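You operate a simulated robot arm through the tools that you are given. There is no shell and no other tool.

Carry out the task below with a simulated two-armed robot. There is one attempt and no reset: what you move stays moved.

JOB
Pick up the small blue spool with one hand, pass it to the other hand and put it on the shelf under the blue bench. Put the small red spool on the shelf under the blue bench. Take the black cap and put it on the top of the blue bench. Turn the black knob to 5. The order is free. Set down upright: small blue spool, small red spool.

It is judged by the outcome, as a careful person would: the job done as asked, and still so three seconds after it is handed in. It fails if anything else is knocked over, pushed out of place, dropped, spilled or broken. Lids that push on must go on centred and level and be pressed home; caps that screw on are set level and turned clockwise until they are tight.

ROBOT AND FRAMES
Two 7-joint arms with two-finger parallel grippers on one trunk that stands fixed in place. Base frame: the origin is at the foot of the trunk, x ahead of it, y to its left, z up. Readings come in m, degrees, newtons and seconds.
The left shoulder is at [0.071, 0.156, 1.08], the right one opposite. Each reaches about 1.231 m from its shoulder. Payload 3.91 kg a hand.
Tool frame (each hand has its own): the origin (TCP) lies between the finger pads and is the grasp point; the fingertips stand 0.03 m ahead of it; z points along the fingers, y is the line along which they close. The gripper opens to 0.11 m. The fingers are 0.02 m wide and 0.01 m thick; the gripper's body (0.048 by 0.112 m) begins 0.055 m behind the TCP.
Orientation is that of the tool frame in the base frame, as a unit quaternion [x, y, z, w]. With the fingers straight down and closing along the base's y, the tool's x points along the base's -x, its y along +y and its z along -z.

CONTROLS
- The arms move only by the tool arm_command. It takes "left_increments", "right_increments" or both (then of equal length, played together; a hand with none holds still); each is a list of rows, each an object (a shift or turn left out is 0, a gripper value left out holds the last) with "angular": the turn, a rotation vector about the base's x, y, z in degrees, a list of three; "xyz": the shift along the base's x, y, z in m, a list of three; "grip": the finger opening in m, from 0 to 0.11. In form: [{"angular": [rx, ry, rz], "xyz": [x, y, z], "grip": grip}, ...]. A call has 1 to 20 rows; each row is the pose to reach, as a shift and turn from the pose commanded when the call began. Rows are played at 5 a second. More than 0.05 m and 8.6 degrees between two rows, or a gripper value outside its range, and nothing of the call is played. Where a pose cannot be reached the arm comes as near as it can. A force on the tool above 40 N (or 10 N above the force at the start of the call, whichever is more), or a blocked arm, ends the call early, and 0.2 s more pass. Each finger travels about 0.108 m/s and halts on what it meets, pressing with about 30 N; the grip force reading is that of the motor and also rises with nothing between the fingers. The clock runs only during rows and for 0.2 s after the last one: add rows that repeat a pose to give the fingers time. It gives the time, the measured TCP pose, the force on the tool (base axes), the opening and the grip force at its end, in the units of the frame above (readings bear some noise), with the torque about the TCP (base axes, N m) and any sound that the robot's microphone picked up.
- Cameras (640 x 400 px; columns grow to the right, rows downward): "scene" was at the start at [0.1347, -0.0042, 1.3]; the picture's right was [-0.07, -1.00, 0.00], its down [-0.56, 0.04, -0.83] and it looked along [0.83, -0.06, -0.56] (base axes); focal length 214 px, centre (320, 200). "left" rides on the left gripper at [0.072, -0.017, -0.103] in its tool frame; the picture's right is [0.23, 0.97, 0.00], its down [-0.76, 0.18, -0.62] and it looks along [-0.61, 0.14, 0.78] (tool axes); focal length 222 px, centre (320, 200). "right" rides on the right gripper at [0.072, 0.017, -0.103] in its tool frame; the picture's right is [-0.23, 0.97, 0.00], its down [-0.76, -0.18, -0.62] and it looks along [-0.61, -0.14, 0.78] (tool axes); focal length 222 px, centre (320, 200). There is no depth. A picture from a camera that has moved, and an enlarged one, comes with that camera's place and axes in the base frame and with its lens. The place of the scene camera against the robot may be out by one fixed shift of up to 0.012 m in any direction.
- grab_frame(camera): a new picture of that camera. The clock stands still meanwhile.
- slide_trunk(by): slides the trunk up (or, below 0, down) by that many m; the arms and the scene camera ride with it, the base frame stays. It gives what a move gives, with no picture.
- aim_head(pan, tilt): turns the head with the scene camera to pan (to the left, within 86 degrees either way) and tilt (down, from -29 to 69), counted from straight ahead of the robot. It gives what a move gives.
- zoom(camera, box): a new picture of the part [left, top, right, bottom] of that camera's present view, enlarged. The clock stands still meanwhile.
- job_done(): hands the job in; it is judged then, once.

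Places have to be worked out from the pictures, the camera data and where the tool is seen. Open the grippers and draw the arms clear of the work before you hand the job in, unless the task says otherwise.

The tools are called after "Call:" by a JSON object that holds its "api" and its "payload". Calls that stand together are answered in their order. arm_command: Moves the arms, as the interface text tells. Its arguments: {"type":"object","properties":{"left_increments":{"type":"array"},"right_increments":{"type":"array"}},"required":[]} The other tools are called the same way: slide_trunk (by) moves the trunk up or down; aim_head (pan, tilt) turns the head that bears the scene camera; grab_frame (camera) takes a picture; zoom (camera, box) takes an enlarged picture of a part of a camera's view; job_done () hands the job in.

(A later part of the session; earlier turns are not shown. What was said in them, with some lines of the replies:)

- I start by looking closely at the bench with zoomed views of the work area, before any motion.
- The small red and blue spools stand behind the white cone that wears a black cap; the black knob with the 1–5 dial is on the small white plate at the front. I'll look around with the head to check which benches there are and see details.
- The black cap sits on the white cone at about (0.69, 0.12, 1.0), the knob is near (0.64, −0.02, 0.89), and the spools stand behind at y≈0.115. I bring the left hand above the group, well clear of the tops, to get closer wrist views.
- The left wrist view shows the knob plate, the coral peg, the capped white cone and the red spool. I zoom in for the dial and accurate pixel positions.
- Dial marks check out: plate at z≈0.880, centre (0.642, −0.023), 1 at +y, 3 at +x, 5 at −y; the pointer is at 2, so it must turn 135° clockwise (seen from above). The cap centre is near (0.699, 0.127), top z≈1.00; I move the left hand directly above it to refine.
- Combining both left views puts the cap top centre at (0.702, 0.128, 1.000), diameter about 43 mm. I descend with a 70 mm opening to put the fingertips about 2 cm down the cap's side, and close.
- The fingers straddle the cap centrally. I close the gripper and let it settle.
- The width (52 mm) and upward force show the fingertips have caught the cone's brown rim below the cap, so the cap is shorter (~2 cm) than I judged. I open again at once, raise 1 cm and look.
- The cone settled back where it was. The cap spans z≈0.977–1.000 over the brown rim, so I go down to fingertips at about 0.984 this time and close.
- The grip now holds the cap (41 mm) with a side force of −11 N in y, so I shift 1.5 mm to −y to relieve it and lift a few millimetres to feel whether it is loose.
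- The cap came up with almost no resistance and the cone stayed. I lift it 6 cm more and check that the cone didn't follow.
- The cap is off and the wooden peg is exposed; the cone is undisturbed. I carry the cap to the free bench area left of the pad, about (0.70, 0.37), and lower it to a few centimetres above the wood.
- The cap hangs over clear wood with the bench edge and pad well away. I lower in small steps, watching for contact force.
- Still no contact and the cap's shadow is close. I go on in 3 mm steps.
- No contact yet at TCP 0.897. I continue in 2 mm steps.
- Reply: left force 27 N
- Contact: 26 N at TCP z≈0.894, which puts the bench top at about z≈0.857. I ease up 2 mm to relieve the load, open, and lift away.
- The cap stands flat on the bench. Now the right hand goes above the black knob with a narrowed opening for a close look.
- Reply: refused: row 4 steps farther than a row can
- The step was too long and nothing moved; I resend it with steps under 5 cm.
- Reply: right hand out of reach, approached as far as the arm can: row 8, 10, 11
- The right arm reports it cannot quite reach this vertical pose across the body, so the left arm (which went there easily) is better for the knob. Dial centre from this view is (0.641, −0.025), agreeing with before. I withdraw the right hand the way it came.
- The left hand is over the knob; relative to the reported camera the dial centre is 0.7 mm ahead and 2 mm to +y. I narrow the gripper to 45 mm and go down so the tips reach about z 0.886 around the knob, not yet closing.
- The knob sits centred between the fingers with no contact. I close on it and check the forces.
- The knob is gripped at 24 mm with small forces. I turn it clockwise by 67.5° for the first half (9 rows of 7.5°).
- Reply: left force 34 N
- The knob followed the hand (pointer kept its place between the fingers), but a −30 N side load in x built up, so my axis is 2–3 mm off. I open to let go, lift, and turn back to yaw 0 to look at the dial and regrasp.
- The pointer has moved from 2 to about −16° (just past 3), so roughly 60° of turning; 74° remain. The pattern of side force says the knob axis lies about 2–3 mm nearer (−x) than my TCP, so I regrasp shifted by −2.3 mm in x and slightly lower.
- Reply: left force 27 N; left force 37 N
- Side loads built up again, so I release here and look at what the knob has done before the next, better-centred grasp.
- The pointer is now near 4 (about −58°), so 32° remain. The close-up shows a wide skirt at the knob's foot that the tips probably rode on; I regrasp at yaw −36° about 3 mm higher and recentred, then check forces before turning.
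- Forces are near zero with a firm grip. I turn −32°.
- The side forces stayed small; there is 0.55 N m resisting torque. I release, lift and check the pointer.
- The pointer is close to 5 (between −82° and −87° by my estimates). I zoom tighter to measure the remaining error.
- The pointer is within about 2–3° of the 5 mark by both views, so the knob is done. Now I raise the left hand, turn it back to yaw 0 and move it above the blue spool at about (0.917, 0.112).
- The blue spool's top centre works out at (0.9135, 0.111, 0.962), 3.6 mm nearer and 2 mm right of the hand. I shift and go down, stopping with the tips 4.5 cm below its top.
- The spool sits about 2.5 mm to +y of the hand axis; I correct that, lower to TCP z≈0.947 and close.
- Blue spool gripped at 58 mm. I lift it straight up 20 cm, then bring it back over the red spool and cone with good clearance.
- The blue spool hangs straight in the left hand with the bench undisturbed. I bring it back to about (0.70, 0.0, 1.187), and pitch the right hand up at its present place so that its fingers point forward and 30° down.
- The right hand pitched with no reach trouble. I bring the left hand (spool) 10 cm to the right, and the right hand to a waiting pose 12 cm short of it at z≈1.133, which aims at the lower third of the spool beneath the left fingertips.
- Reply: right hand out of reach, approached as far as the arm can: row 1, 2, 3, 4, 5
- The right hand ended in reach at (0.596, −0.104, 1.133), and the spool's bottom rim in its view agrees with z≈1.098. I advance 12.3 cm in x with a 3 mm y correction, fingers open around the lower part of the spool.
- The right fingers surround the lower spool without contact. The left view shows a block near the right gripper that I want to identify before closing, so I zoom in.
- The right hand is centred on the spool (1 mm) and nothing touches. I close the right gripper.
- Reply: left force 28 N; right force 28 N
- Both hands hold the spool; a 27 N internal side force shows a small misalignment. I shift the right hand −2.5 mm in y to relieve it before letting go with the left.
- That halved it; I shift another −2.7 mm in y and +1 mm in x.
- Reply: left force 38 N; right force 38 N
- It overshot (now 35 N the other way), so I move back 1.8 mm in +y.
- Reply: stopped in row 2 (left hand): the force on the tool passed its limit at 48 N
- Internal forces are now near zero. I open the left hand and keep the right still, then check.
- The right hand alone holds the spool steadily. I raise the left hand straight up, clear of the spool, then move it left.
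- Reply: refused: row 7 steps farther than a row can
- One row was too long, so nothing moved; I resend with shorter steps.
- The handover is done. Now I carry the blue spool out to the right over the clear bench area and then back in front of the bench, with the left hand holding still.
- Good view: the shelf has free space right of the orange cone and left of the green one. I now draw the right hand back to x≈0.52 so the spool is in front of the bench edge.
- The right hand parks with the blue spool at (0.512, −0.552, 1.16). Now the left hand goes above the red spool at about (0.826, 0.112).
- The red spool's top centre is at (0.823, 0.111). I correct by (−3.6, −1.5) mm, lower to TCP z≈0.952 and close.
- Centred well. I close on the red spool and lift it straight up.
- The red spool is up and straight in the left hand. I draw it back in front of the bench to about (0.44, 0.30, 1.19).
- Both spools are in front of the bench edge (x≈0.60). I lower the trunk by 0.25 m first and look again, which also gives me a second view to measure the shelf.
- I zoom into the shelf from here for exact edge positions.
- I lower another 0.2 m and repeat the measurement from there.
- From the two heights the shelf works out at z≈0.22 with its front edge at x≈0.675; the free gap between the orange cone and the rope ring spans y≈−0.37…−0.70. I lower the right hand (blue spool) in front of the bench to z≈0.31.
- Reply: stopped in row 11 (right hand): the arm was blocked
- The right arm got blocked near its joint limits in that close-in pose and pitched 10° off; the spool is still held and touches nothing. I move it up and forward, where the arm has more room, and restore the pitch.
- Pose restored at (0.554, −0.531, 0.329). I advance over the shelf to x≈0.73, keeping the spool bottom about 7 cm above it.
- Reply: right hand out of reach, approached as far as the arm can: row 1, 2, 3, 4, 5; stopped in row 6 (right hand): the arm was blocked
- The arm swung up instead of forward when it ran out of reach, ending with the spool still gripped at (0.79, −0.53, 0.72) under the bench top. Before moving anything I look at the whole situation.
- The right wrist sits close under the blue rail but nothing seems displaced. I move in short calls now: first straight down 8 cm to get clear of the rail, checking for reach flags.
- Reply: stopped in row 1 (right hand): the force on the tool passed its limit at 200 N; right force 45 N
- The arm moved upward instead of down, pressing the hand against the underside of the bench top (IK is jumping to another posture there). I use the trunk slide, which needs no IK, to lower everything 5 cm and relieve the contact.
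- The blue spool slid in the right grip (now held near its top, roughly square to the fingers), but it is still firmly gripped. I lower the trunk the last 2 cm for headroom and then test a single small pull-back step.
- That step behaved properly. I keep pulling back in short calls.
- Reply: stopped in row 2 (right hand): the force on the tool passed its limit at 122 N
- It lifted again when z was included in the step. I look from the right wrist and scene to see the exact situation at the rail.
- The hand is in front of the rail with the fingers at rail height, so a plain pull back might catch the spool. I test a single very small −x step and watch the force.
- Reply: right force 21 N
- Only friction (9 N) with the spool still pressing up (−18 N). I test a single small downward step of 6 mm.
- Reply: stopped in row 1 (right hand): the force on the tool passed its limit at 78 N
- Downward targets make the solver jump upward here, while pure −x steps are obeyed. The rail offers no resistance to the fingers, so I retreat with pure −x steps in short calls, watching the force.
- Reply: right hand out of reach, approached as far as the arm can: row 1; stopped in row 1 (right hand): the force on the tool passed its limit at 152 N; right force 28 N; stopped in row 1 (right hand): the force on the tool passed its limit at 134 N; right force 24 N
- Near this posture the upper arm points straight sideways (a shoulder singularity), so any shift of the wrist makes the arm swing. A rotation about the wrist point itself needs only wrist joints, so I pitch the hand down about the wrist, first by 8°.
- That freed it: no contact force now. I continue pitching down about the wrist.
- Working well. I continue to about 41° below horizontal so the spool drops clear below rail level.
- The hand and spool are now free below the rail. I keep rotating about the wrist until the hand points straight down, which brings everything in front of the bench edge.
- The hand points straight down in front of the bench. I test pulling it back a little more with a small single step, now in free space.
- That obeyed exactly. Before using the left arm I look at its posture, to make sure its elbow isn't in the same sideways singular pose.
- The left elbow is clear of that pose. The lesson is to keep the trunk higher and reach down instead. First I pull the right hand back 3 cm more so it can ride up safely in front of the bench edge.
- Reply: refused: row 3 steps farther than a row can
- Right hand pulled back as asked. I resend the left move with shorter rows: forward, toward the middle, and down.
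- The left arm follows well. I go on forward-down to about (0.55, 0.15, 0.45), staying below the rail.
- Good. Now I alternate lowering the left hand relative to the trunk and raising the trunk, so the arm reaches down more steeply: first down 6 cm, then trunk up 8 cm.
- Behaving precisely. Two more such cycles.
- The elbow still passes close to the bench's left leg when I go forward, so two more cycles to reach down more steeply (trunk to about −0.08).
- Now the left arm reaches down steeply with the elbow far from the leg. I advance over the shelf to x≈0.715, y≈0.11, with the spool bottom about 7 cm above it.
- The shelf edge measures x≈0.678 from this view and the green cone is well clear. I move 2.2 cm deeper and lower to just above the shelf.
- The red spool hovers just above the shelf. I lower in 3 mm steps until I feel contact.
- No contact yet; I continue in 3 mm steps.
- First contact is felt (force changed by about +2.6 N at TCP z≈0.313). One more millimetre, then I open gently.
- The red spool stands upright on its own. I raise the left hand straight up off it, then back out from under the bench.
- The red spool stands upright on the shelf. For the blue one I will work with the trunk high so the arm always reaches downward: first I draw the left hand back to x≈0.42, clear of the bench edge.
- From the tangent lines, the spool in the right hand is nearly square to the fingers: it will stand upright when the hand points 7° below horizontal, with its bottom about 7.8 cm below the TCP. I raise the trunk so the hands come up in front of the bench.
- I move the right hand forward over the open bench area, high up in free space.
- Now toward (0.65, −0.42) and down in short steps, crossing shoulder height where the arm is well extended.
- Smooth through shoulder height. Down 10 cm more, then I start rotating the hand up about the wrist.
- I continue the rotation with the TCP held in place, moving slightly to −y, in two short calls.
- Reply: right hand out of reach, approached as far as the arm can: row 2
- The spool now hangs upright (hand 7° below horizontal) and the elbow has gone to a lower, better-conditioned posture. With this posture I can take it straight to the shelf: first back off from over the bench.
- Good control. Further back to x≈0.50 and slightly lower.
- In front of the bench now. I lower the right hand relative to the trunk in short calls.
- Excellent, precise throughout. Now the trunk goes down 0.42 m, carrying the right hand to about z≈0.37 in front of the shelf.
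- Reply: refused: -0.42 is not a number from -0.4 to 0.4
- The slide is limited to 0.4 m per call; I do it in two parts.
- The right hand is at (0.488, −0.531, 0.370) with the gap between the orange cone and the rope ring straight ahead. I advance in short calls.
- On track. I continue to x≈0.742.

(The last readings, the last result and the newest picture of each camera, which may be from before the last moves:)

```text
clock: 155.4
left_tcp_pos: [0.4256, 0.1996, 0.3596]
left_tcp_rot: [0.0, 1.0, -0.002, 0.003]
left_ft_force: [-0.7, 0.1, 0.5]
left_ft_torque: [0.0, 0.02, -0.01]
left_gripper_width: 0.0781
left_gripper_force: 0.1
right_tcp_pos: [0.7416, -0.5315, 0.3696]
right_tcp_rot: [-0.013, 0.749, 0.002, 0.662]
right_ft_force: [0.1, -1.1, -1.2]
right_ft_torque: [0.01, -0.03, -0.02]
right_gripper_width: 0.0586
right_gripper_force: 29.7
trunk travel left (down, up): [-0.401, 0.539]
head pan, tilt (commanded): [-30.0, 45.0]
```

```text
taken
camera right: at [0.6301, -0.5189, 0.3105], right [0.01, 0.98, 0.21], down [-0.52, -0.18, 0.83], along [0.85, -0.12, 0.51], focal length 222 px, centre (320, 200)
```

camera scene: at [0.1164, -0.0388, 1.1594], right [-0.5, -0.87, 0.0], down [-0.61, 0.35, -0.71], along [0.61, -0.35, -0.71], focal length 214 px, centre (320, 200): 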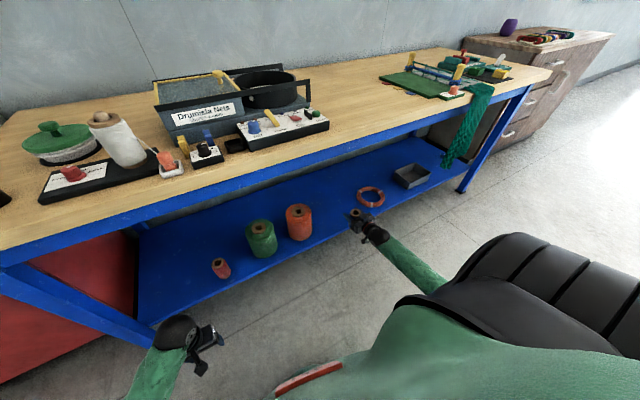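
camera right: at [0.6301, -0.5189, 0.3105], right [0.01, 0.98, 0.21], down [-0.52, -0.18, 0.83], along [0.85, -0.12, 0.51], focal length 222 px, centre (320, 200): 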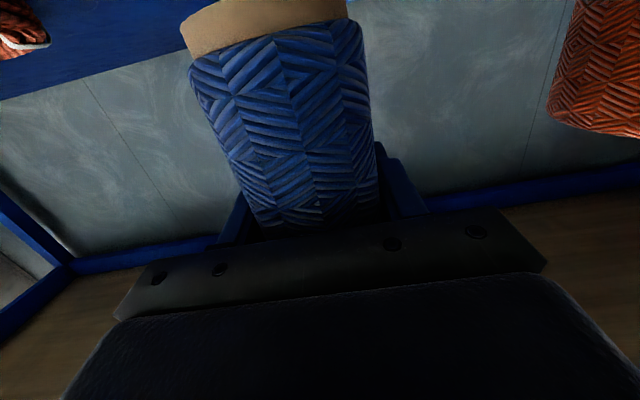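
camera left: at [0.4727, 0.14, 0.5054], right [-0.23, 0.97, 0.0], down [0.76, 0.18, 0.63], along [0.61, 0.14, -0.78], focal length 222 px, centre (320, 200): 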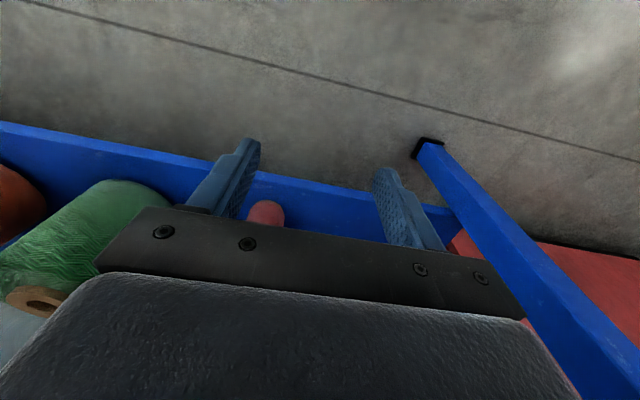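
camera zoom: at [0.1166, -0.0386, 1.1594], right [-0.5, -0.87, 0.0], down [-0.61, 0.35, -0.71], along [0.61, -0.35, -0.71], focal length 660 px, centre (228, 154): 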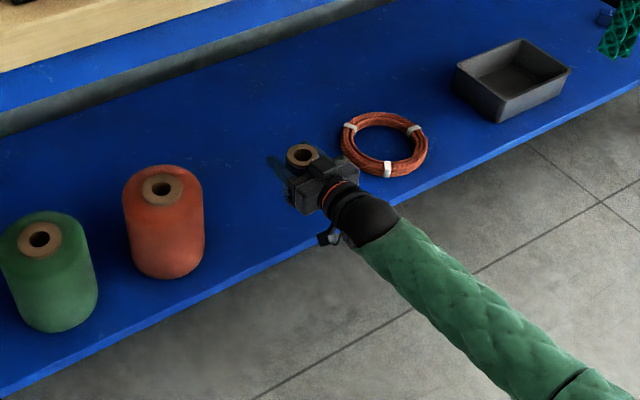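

The spool is over the shelf, 12 cm from the ring and well clear of the orange cone. I lower 6 cm, then feel for contact.

Call:
{"api": "arm_command", "payload": {"right_increments": [{"xyz": [0.0, 0.0, -0.02]}, {"xyz": [0.0, 0.0, -0.04]}, {"xyz": [0.0, 0.0, -0.058]}, {"xyz": [0.0, 0.0, -0.058]}]}}

Call:
{"api": "zoom", "payload": {"camera": "scene", "box": [300, 170, 400, 245]}}

```text
clock: 156.4
left_tcp_pos: [0.4261, 0.1992, 0.3605]
left_tcp_rot: [0.0, 1.0, -0.002, 0.003]
left_ft_force: [-0.6, -0.4, -0.1]
left_ft_torque: [0.01, 0.01, -0.01]
left_gripper_width: 0.0782
left_gripper_force: 0.0
right_tcp_pos: [0.7434, -0.5337, 0.3139]
right_tcp_rot: [-0.012, 0.749, 0.0, 0.662]
right_ft_force: [-0.2, -0.1, -1.0]
right_ft_torque: [0.04, 0.0, 0.02]
right_gripper_width: 0.0584
right_gripper_force: 30.0
trunk travel left (down, up): [-0.401, 0.539]
head pan, tilt (commanded): [-30.0, 45.0]
```

```text
5.33 times, centred on (350, 208) of scene
camera zoom: at [0.1166, -0.0387, 1.1594], right [-0.5, -0.87, 0.0], down [-0.61, 0.35, -0.71], along [0.61, -0.35, -0.71], focal length 1144 px, centre (160, 160)
```

zoom: 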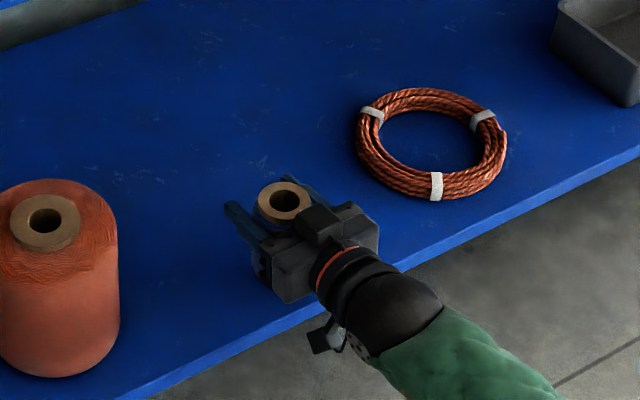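

Looks right. Now small steps to find contact.

Call:
{"api": "arm_command", "payload": {"right_increments": [{"xyz": [0.0, 0.0, -0.003]}, {"xyz": [0.0, 0.0, -0.006]}, {"xyz": [0.0, 0.0, -0.01]}, {"xyz": [0.0, 0.0, -0.01]}]}}

```text
clock: 157.4
left_tcp_pos: [0.4262, 0.1996, 0.3605]
left_tcp_rot: [0.0, 1.0, -0.002, 0.003]
left_ft_force: [0.3, -0.5, 0.4]
left_ft_torque: [-0.02, 0.03, 0.05]
left_gripper_width: 0.0779
left_gripper_force: 0.0
right_tcp_pos: [0.7447, -0.5323, 0.3021]
right_tcp_rot: [-0.012, 0.749, 0.0, 0.662]
right_ft_force: [0.1, 0.2, -1.2]
right_ft_torque: [0.03, 0.0, 0.0]
right_gripper_width: 0.0582
right_gripper_force: 30.3
trunk travel left (down, up): [-0.401, 0.539]
head pan, tilt (commanded): [-30.0, 45.0]
```

Call:
{"api": "arm_command", "payload": {"right_increments": [{"xyz": [0.0, 0.0, -0.002]}, {"xyz": [0.0, 0.0, -0.004]}, {"xyz": [0.0, 0.0, -0.006]}, {"xyz": [0.0, 0.0, -0.006]}]}}

```text
clock: 158.4
left_tcp_pos: [0.4266, 0.199, 0.36]
left_tcp_rot: [0.0, 1.0, -0.002, 0.002]
left_ft_force: [-0.7, 0.4, 0.5]
left_ft_torque: [0.0, -0.05, 0.01]
left_gripper_width: 0.078
left_gripper_force: 0.0
right_tcp_pos: [0.7446, -0.5322, 0.2977]
right_tcp_rot: [-0.013, 0.748, 0.001, 0.664]
right_ft_force: [-0.2, -0.3, 7.5]
right_ft_torque: [0.09, 0.04, -0.02]
right_gripper_width: 0.0585
right_gripper_force: 30.1
trunk travel left (down, up): [-0.401, 0.539]
head pan, tilt (commanded): [-30.0, 45.0]
```

Contact felt (+9 N) at TCP z≈0.298, as predicted for the shelf. I open the fingers gently in small increments.

Call:
{"api": "arm_command", "payload": {"right_increments": [{"grip": 0.06}, {"grip": 0.062}, {"grip": 0.066}, {"grip": 0.072}, {"grip": 0.08}, {"grip": 0.09}, {"grip": 0.09}]}}

Call:
{"api": "grab_frame", "payload": {"camera": "right"}}

Call:
{"api": "zoom", "payload": {"camera": "scene", "box": [300, 170, 400, 245]}}

```text
clock: 160.0
left_tcp_pos: [0.4265, 0.1999, 0.3608]
left_tcp_rot: [0.0, 1.0, -0.001, 0.003]
left_ft_force: [0.3, 0.2, -0.1]
left_ft_torque: [0.02, 0.01, -0.01]
left_gripper_width: 0.0781
left_gripper_force: 0.0
right_tcp_pos: [0.7434, -0.5321, 0.2969]
right_tcp_rot: [-0.013, 0.748, 0.002, 0.663]
right_ft_force: [-0.3, -0.4, -0.7]
right_ft_torque: [-0.03, -0.02, -0.01]
right_gripper_width: 0.0899
right_gripper_force: 0.1
trunk travel left (down, up): [-0.401, 0.539]
head pan, tilt (commanded): [-30.0, 45.0]
```

```text
taken
camera right: at [0.6321, -0.5188, 0.2369], right [0.01, 0.98, 0.21], down [-0.52, -0.18, 0.83], along [0.85, -0.12, 0.51], focal length 222 px, centre (320, 200)
```

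right: 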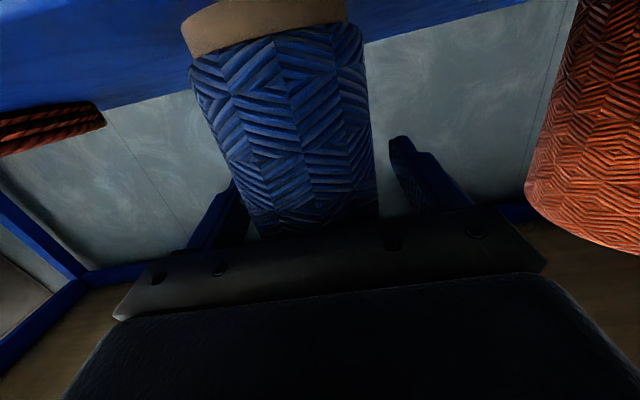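

```text
5.33 times, centred on (350, 208) of scene
camera zoom: at [0.1164, -0.0386, 1.1594], right [-0.5, -0.87, 0.0], down [-0.61, 0.35, -0.71], along [0.61, -0.35, -0.71], focal length 1144 px, centre (160, 160)
```

zoom: 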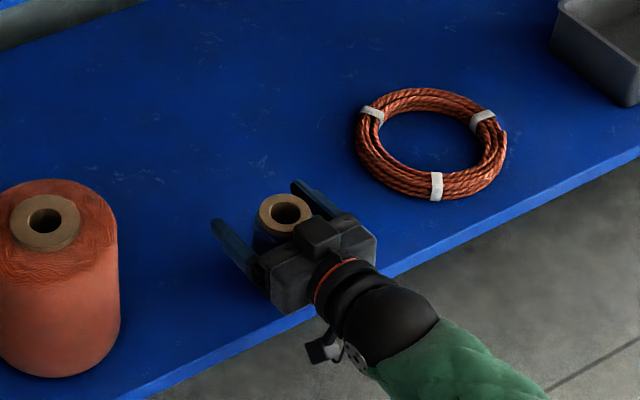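

The blue spool stands free between the open fingers. I pull the right hand straight back.

Call:
{"api": "arm_command", "payload": {"right_increments": [{"xyz": [-0.02, 0.0, 0.0]}, {"xyz": [-0.05, 0.0, 0.0]}, {"xyz": [-0.08, 0.0, 0.0]}]}}

Call:
{"api": "arm_command", "payload": {"right_increments": [{"xyz": [-0.04, 0.0, 0.0]}, {"xyz": [-0.08, 0.0, 0.005]}, {"xyz": [-0.12, 0.0, 0.01]}, {"xyz": [-0.15, 0.0, 0.02]}, {"xyz": [-0.15, 0.0, 0.02]}]}}

Call:
{"api": "grab_frame", "payload": {"camera": "scene"}}

Call:
{"api": "zoom", "payload": {"camera": "scene", "box": [200, 150, 420, 300]}}

Call:
{"api": "grab_frame", "payload": {"camera": "right"}}

```text
clock: 160.8
left_tcp_pos: [0.4261, 0.1997, 0.3595]
left_tcp_rot: [-0.001, 1.0, -0.002, 0.003]
left_ft_force: [0.1, 0.2, 0.5]
left_ft_torque: [0.0, 0.04, -0.02]
left_gripper_width: 0.0778
left_gripper_force: 0.1
right_tcp_pos: [0.6659, -0.5317, 0.2974]
right_tcp_rot: [-0.015, 0.749, 0.003, 0.663]
right_ft_force: [0.1, -0.4, 0.1]
right_ft_torque: [-0.01, -0.02, 0.0]
right_gripper_width: 0.0903
right_gripper_force: 0.1
trunk travel left (down, up): [-0.401, 0.539]
head pan, tilt (commanded): [-30.0, 45.0]
```

```text
clock: 162.0
left_tcp_pos: [0.4264, 0.1997, 0.3606]
left_tcp_rot: [0.0, 1.0, -0.002, 0.003]
left_ft_force: [0.1, 0.0, -0.3]
left_ft_torque: [0.02, -0.02, 0.01]
left_gripper_width: 0.078
left_gripper_force: 0.1
right_tcp_pos: [0.5151, -0.5331, 0.3157]
right_tcp_rot: [-0.013, 0.748, 0.001, 0.663]
right_ft_force: [0.5, 0.6, -0.2]
right_ft_torque: [-0.03, 0.04, 0.02]
right_gripper_width: 0.09
right_gripper_force: 0.1
trunk travel left (down, up): [-0.401, 0.539]
head pan, tilt (commanded): [-30.0, 45.0]
```

```text
taken
camera scene: at [0.1161, -0.0386, 1.1594], right [-0.5, -0.87, 0.0], down [-0.61, 0.35, -0.71], along [0.61, -0.35, -0.71], focal length 214 px, centre (320, 200)
```

scene: 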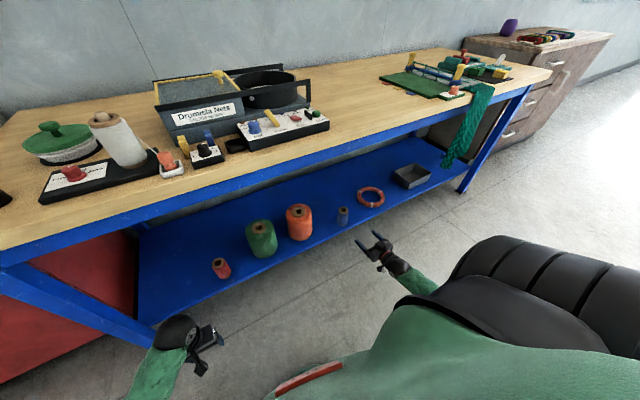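

```text
2.67 times, centred on (310, 225) of scene
camera zoom: at [0.1161, -0.0386, 1.1594], right [-0.5, -0.87, 0.0], down [-0.61, 0.35, -0.71], along [0.61, -0.35, -0.71], focal length 572 px, centre (347, 133)
```

zoom: 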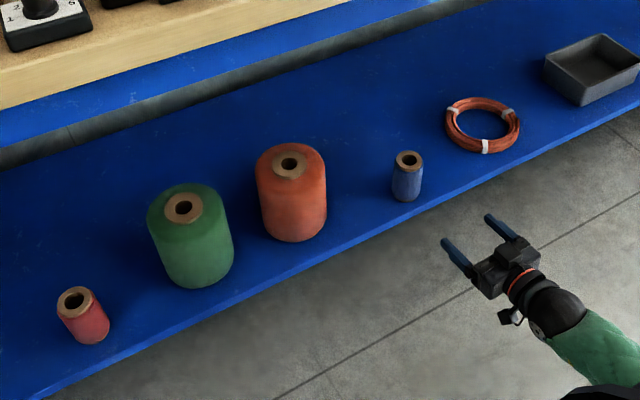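

```text
taken
camera right: at [0.4024, -0.5195, 0.2568], right [0.01, 0.98, 0.21], down [-0.52, -0.18, 0.83], along [0.85, -0.12, 0.51], focal length 222 px, centre (320, 200)
```

right: 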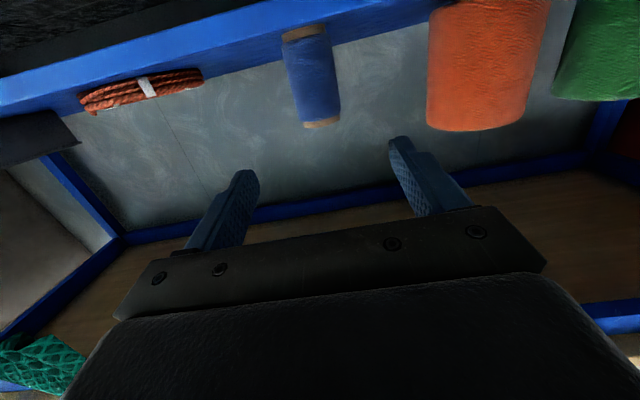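

Both small spools stand upright on the shelf and nothing else there has moved. I now check the bench top: knob, cap, cone and the rest.

Call:
{"api": "aim_head", "payload": {"pan": 5, "tilt": 35}}

Call:
{"api": "grab_frame", "payload": {"camera": "scene"}}

Call:
{"api": "zoom", "payload": {"camera": "scene", "box": [180, 60, 420, 200]}}

Call:
{"api": "zoom", "payload": {"camera": "scene", "box": [280, 120, 360, 170]}}

```text
clock: 163.0
left_tcp_pos: [0.4259, 0.199, 0.3604]
left_tcp_rot: [0.0, 1.0, -0.001, 0.003]
left_ft_force: [-0.1, -0.1, 0.0]
left_ft_torque: [0.01, 0.02, 0.01]
left_gripper_width: 0.0781
left_gripper_force: 0.0
right_tcp_pos: [0.5144, -0.5326, 0.3165]
right_tcp_rot: [-0.013, 0.749, 0.002, 0.663]
right_ft_force: [0.4, -0.8, 0.3]
right_ft_torque: [0.01, 0.02, 0.01]
right_gripper_width: 0.0899
right_gripper_force: 0.1
trunk travel left (down, up): [-0.401, 0.539]
head pan, tilt (commanded): [5.0, 35.0]
```

```text
taken
camera scene: at [0.1336, 0.0097, 1.1742], right [0.09, -1.0, 0.0], down [-0.57, -0.05, -0.82], along [0.82, 0.07, -0.57], focal length 214 px, centre (320, 200)
```

scene: 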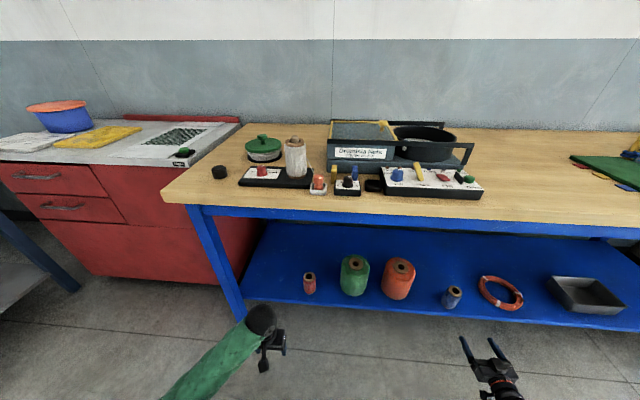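

```text
2.67 times, centred on (300, 130) of scene
camera zoom: at [0.1336, 0.0097, 1.1742], right [0.09, -1.0, 0.0], down [-0.57, -0.05, -0.82], along [0.82, 0.07, -0.57], focal length 572 px, centre (373, 387)
```

zoom: 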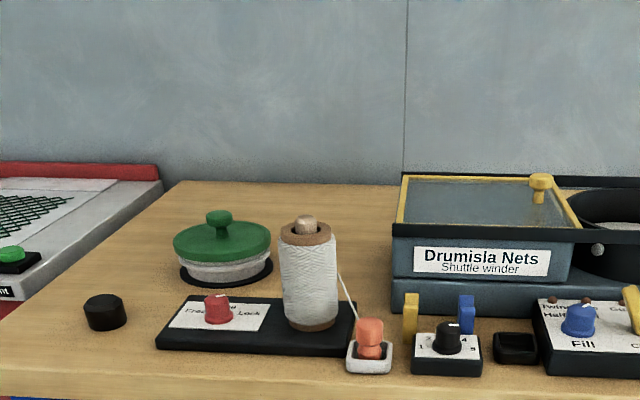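

```text
8.00 times, centred on (320, 145) of scene
camera zoom: at [0.1336, 0.0097, 1.1742], right [0.09, -1.0, 0.0], down [-0.57, -0.05, -0.82], along [0.82, 0.07, -0.57], focal length 1716 px, centre (320, 640)
```

zoom: 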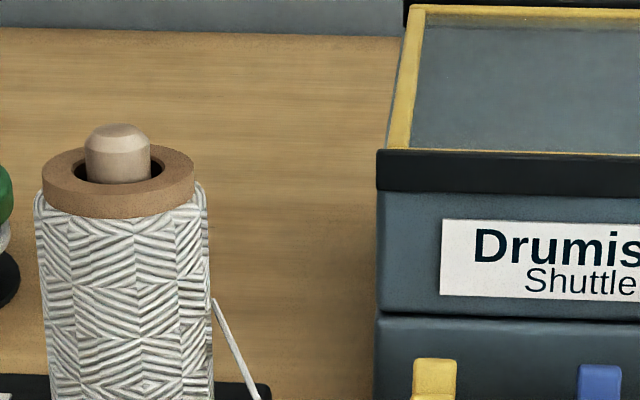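

Everything on the bench is in place; the cone stands straight. I zoom in on the knob and on the two spools for a final check.

Call:
{"api": "zoom", "payload": {"camera": "scene", "box": [328, 170, 376, 200]}}

Call:
{"api": "zoom", "payload": {"camera": "scene", "box": [280, 230, 540, 330]}}

Call:
{"api": "zoom", "payload": {"camera": "scene", "box": [520, 120, 640, 200]}}

```text
13.33 times, centred on (352, 185) of scene
camera zoom: at [0.1336, 0.0097, 1.1742], right [0.09, -1.0, 0.0], down [-0.57, -0.05, -0.82], along [0.82, 0.07, -0.57], focal length 2860 px, centre (-107, 400)
```

zoom: 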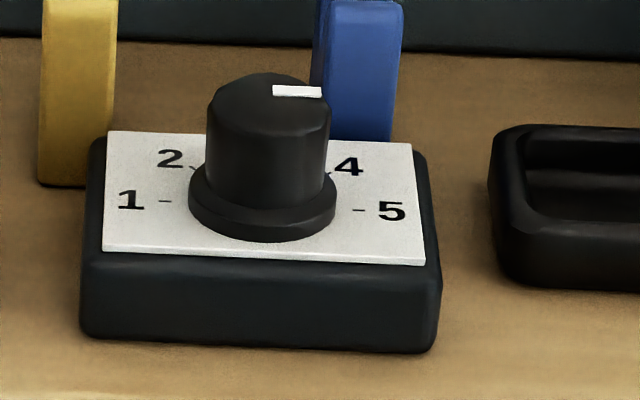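

```text
2.46 times, centred on (410, 280) of scene
camera zoom: at [0.1336, 0.0097, 1.1742], right [0.09, -1.0, 0.0], down [-0.57, -0.05, -0.82], along [0.82, 0.07, -0.57], focal length 528 px, centre (98, 3)
```

zoom: 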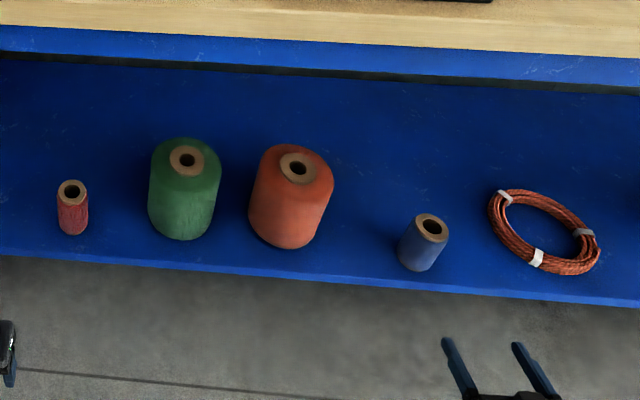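

```text
5.00 times, centred on (580, 160) of scene
camera zoom: at [0.1336, 0.0097, 1.1742], right [0.09, -1.0, 0.0], down [-0.57, -0.05, -0.82], along [0.82, 0.07, -0.57], focal length 1072 px, centre (-980, 400)
```

zoom: 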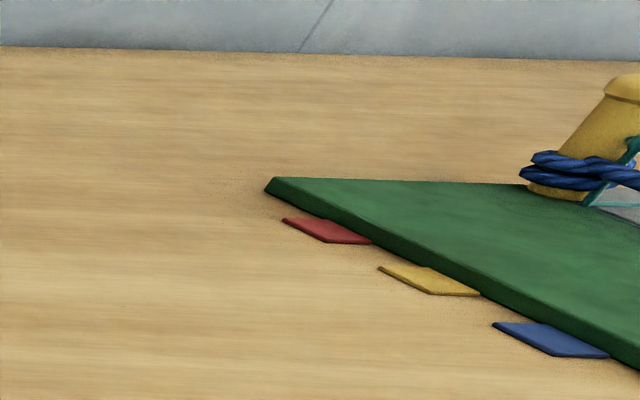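

The pointer lies within about 3° of the 5 mark, the cap lies flat on the bench, and both small spools stand upright on the shelf. I draw the right hand a little further back, with both grippers open.

Call:
{"api": "arm_command", "payload": {"right_increments": [{"xyz": [-0.025, 0.0, 0.01]}, {"xyz": [-0.05, 0.0, 0.02]}, {"xyz": [-0.05, 0.0, 0.02]}]}}

Call:
{"api": "grab_frame", "payload": {"camera": "scene"}}

```text
clock: 163.8
left_tcp_pos: [0.4267, 0.1986, 0.3598]
left_tcp_rot: [0.0, 1.0, -0.002, 0.003]
left_ft_force: [0.1, -0.3, -0.9]
left_ft_torque: [0.0, 0.01, 0.0]
left_gripper_width: 0.078
left_gripper_force: 0.1
right_tcp_pos: [0.4646, -0.5333, 0.336]
right_tcp_rot: [-0.012, 0.749, 0.001, 0.663]
right_ft_force: [0.2, 0.0, -0.3]
right_ft_torque: [-0.02, -0.02, 0.04]
right_gripper_width: 0.0899
right_gripper_force: 0.0
trunk travel left (down, up): [-0.401, 0.539]
head pan, tilt (commanded): [5.0, 35.0]
```

```text
taken
camera scene: at [0.1335, 0.0097, 1.1743], right [0.09, -1.0, 0.0], down [-0.57, -0.05, -0.82], along [0.82, 0.07, -0.57], focal length 214 px, centre (320, 200)
```

scene: 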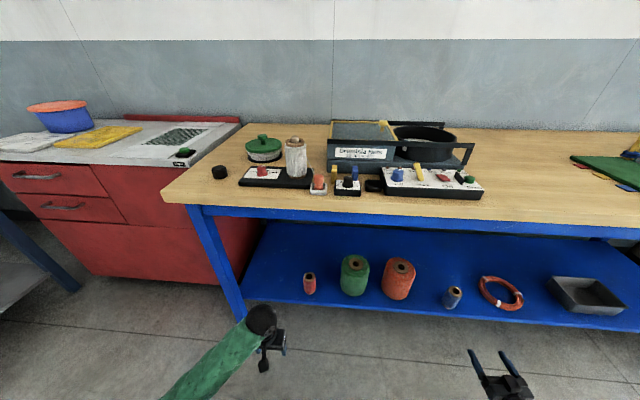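

All four parts are done and both arms are clear with open grippers, so I hand the job in.

Call:
{"api": "job_done", "payload": {}}

```text
The job is handed in.
```

I finished all four parts and handed the job in, but placing the blue spool involved a collision with the underside of the bench.

- **Blue spool:** the left hand picked it up and passed it to the right hand. The right hand stood it upright on the shelf, between the orange cone and the rope ring.
- **Red spool:** it stands upright on the shelf, to the left of the green cone.
- **Black cap:** I took it off the white cone, and it lies flat on the bench top near the left front.
- **Black knob:** the pointer is within about 3° of the 5 mark, on the side towards 4.

- **Collision:** while I was carrying the blue spool to the shelf, the right arm swung the wrong way several times. The hand and spool hit the underside of the bench top, with forces up to 200 N. The spool slipped in the grip but was not dropped.
- **White cone:** on my first try at the cap, the fingers caught the cone's rim and shifted it about 4 mm. It settled back when I let go.

In the last pictures nothing else on the bench or shelf had moved or fallen. Both arms are drawn back in front of the bench with the grippers open.
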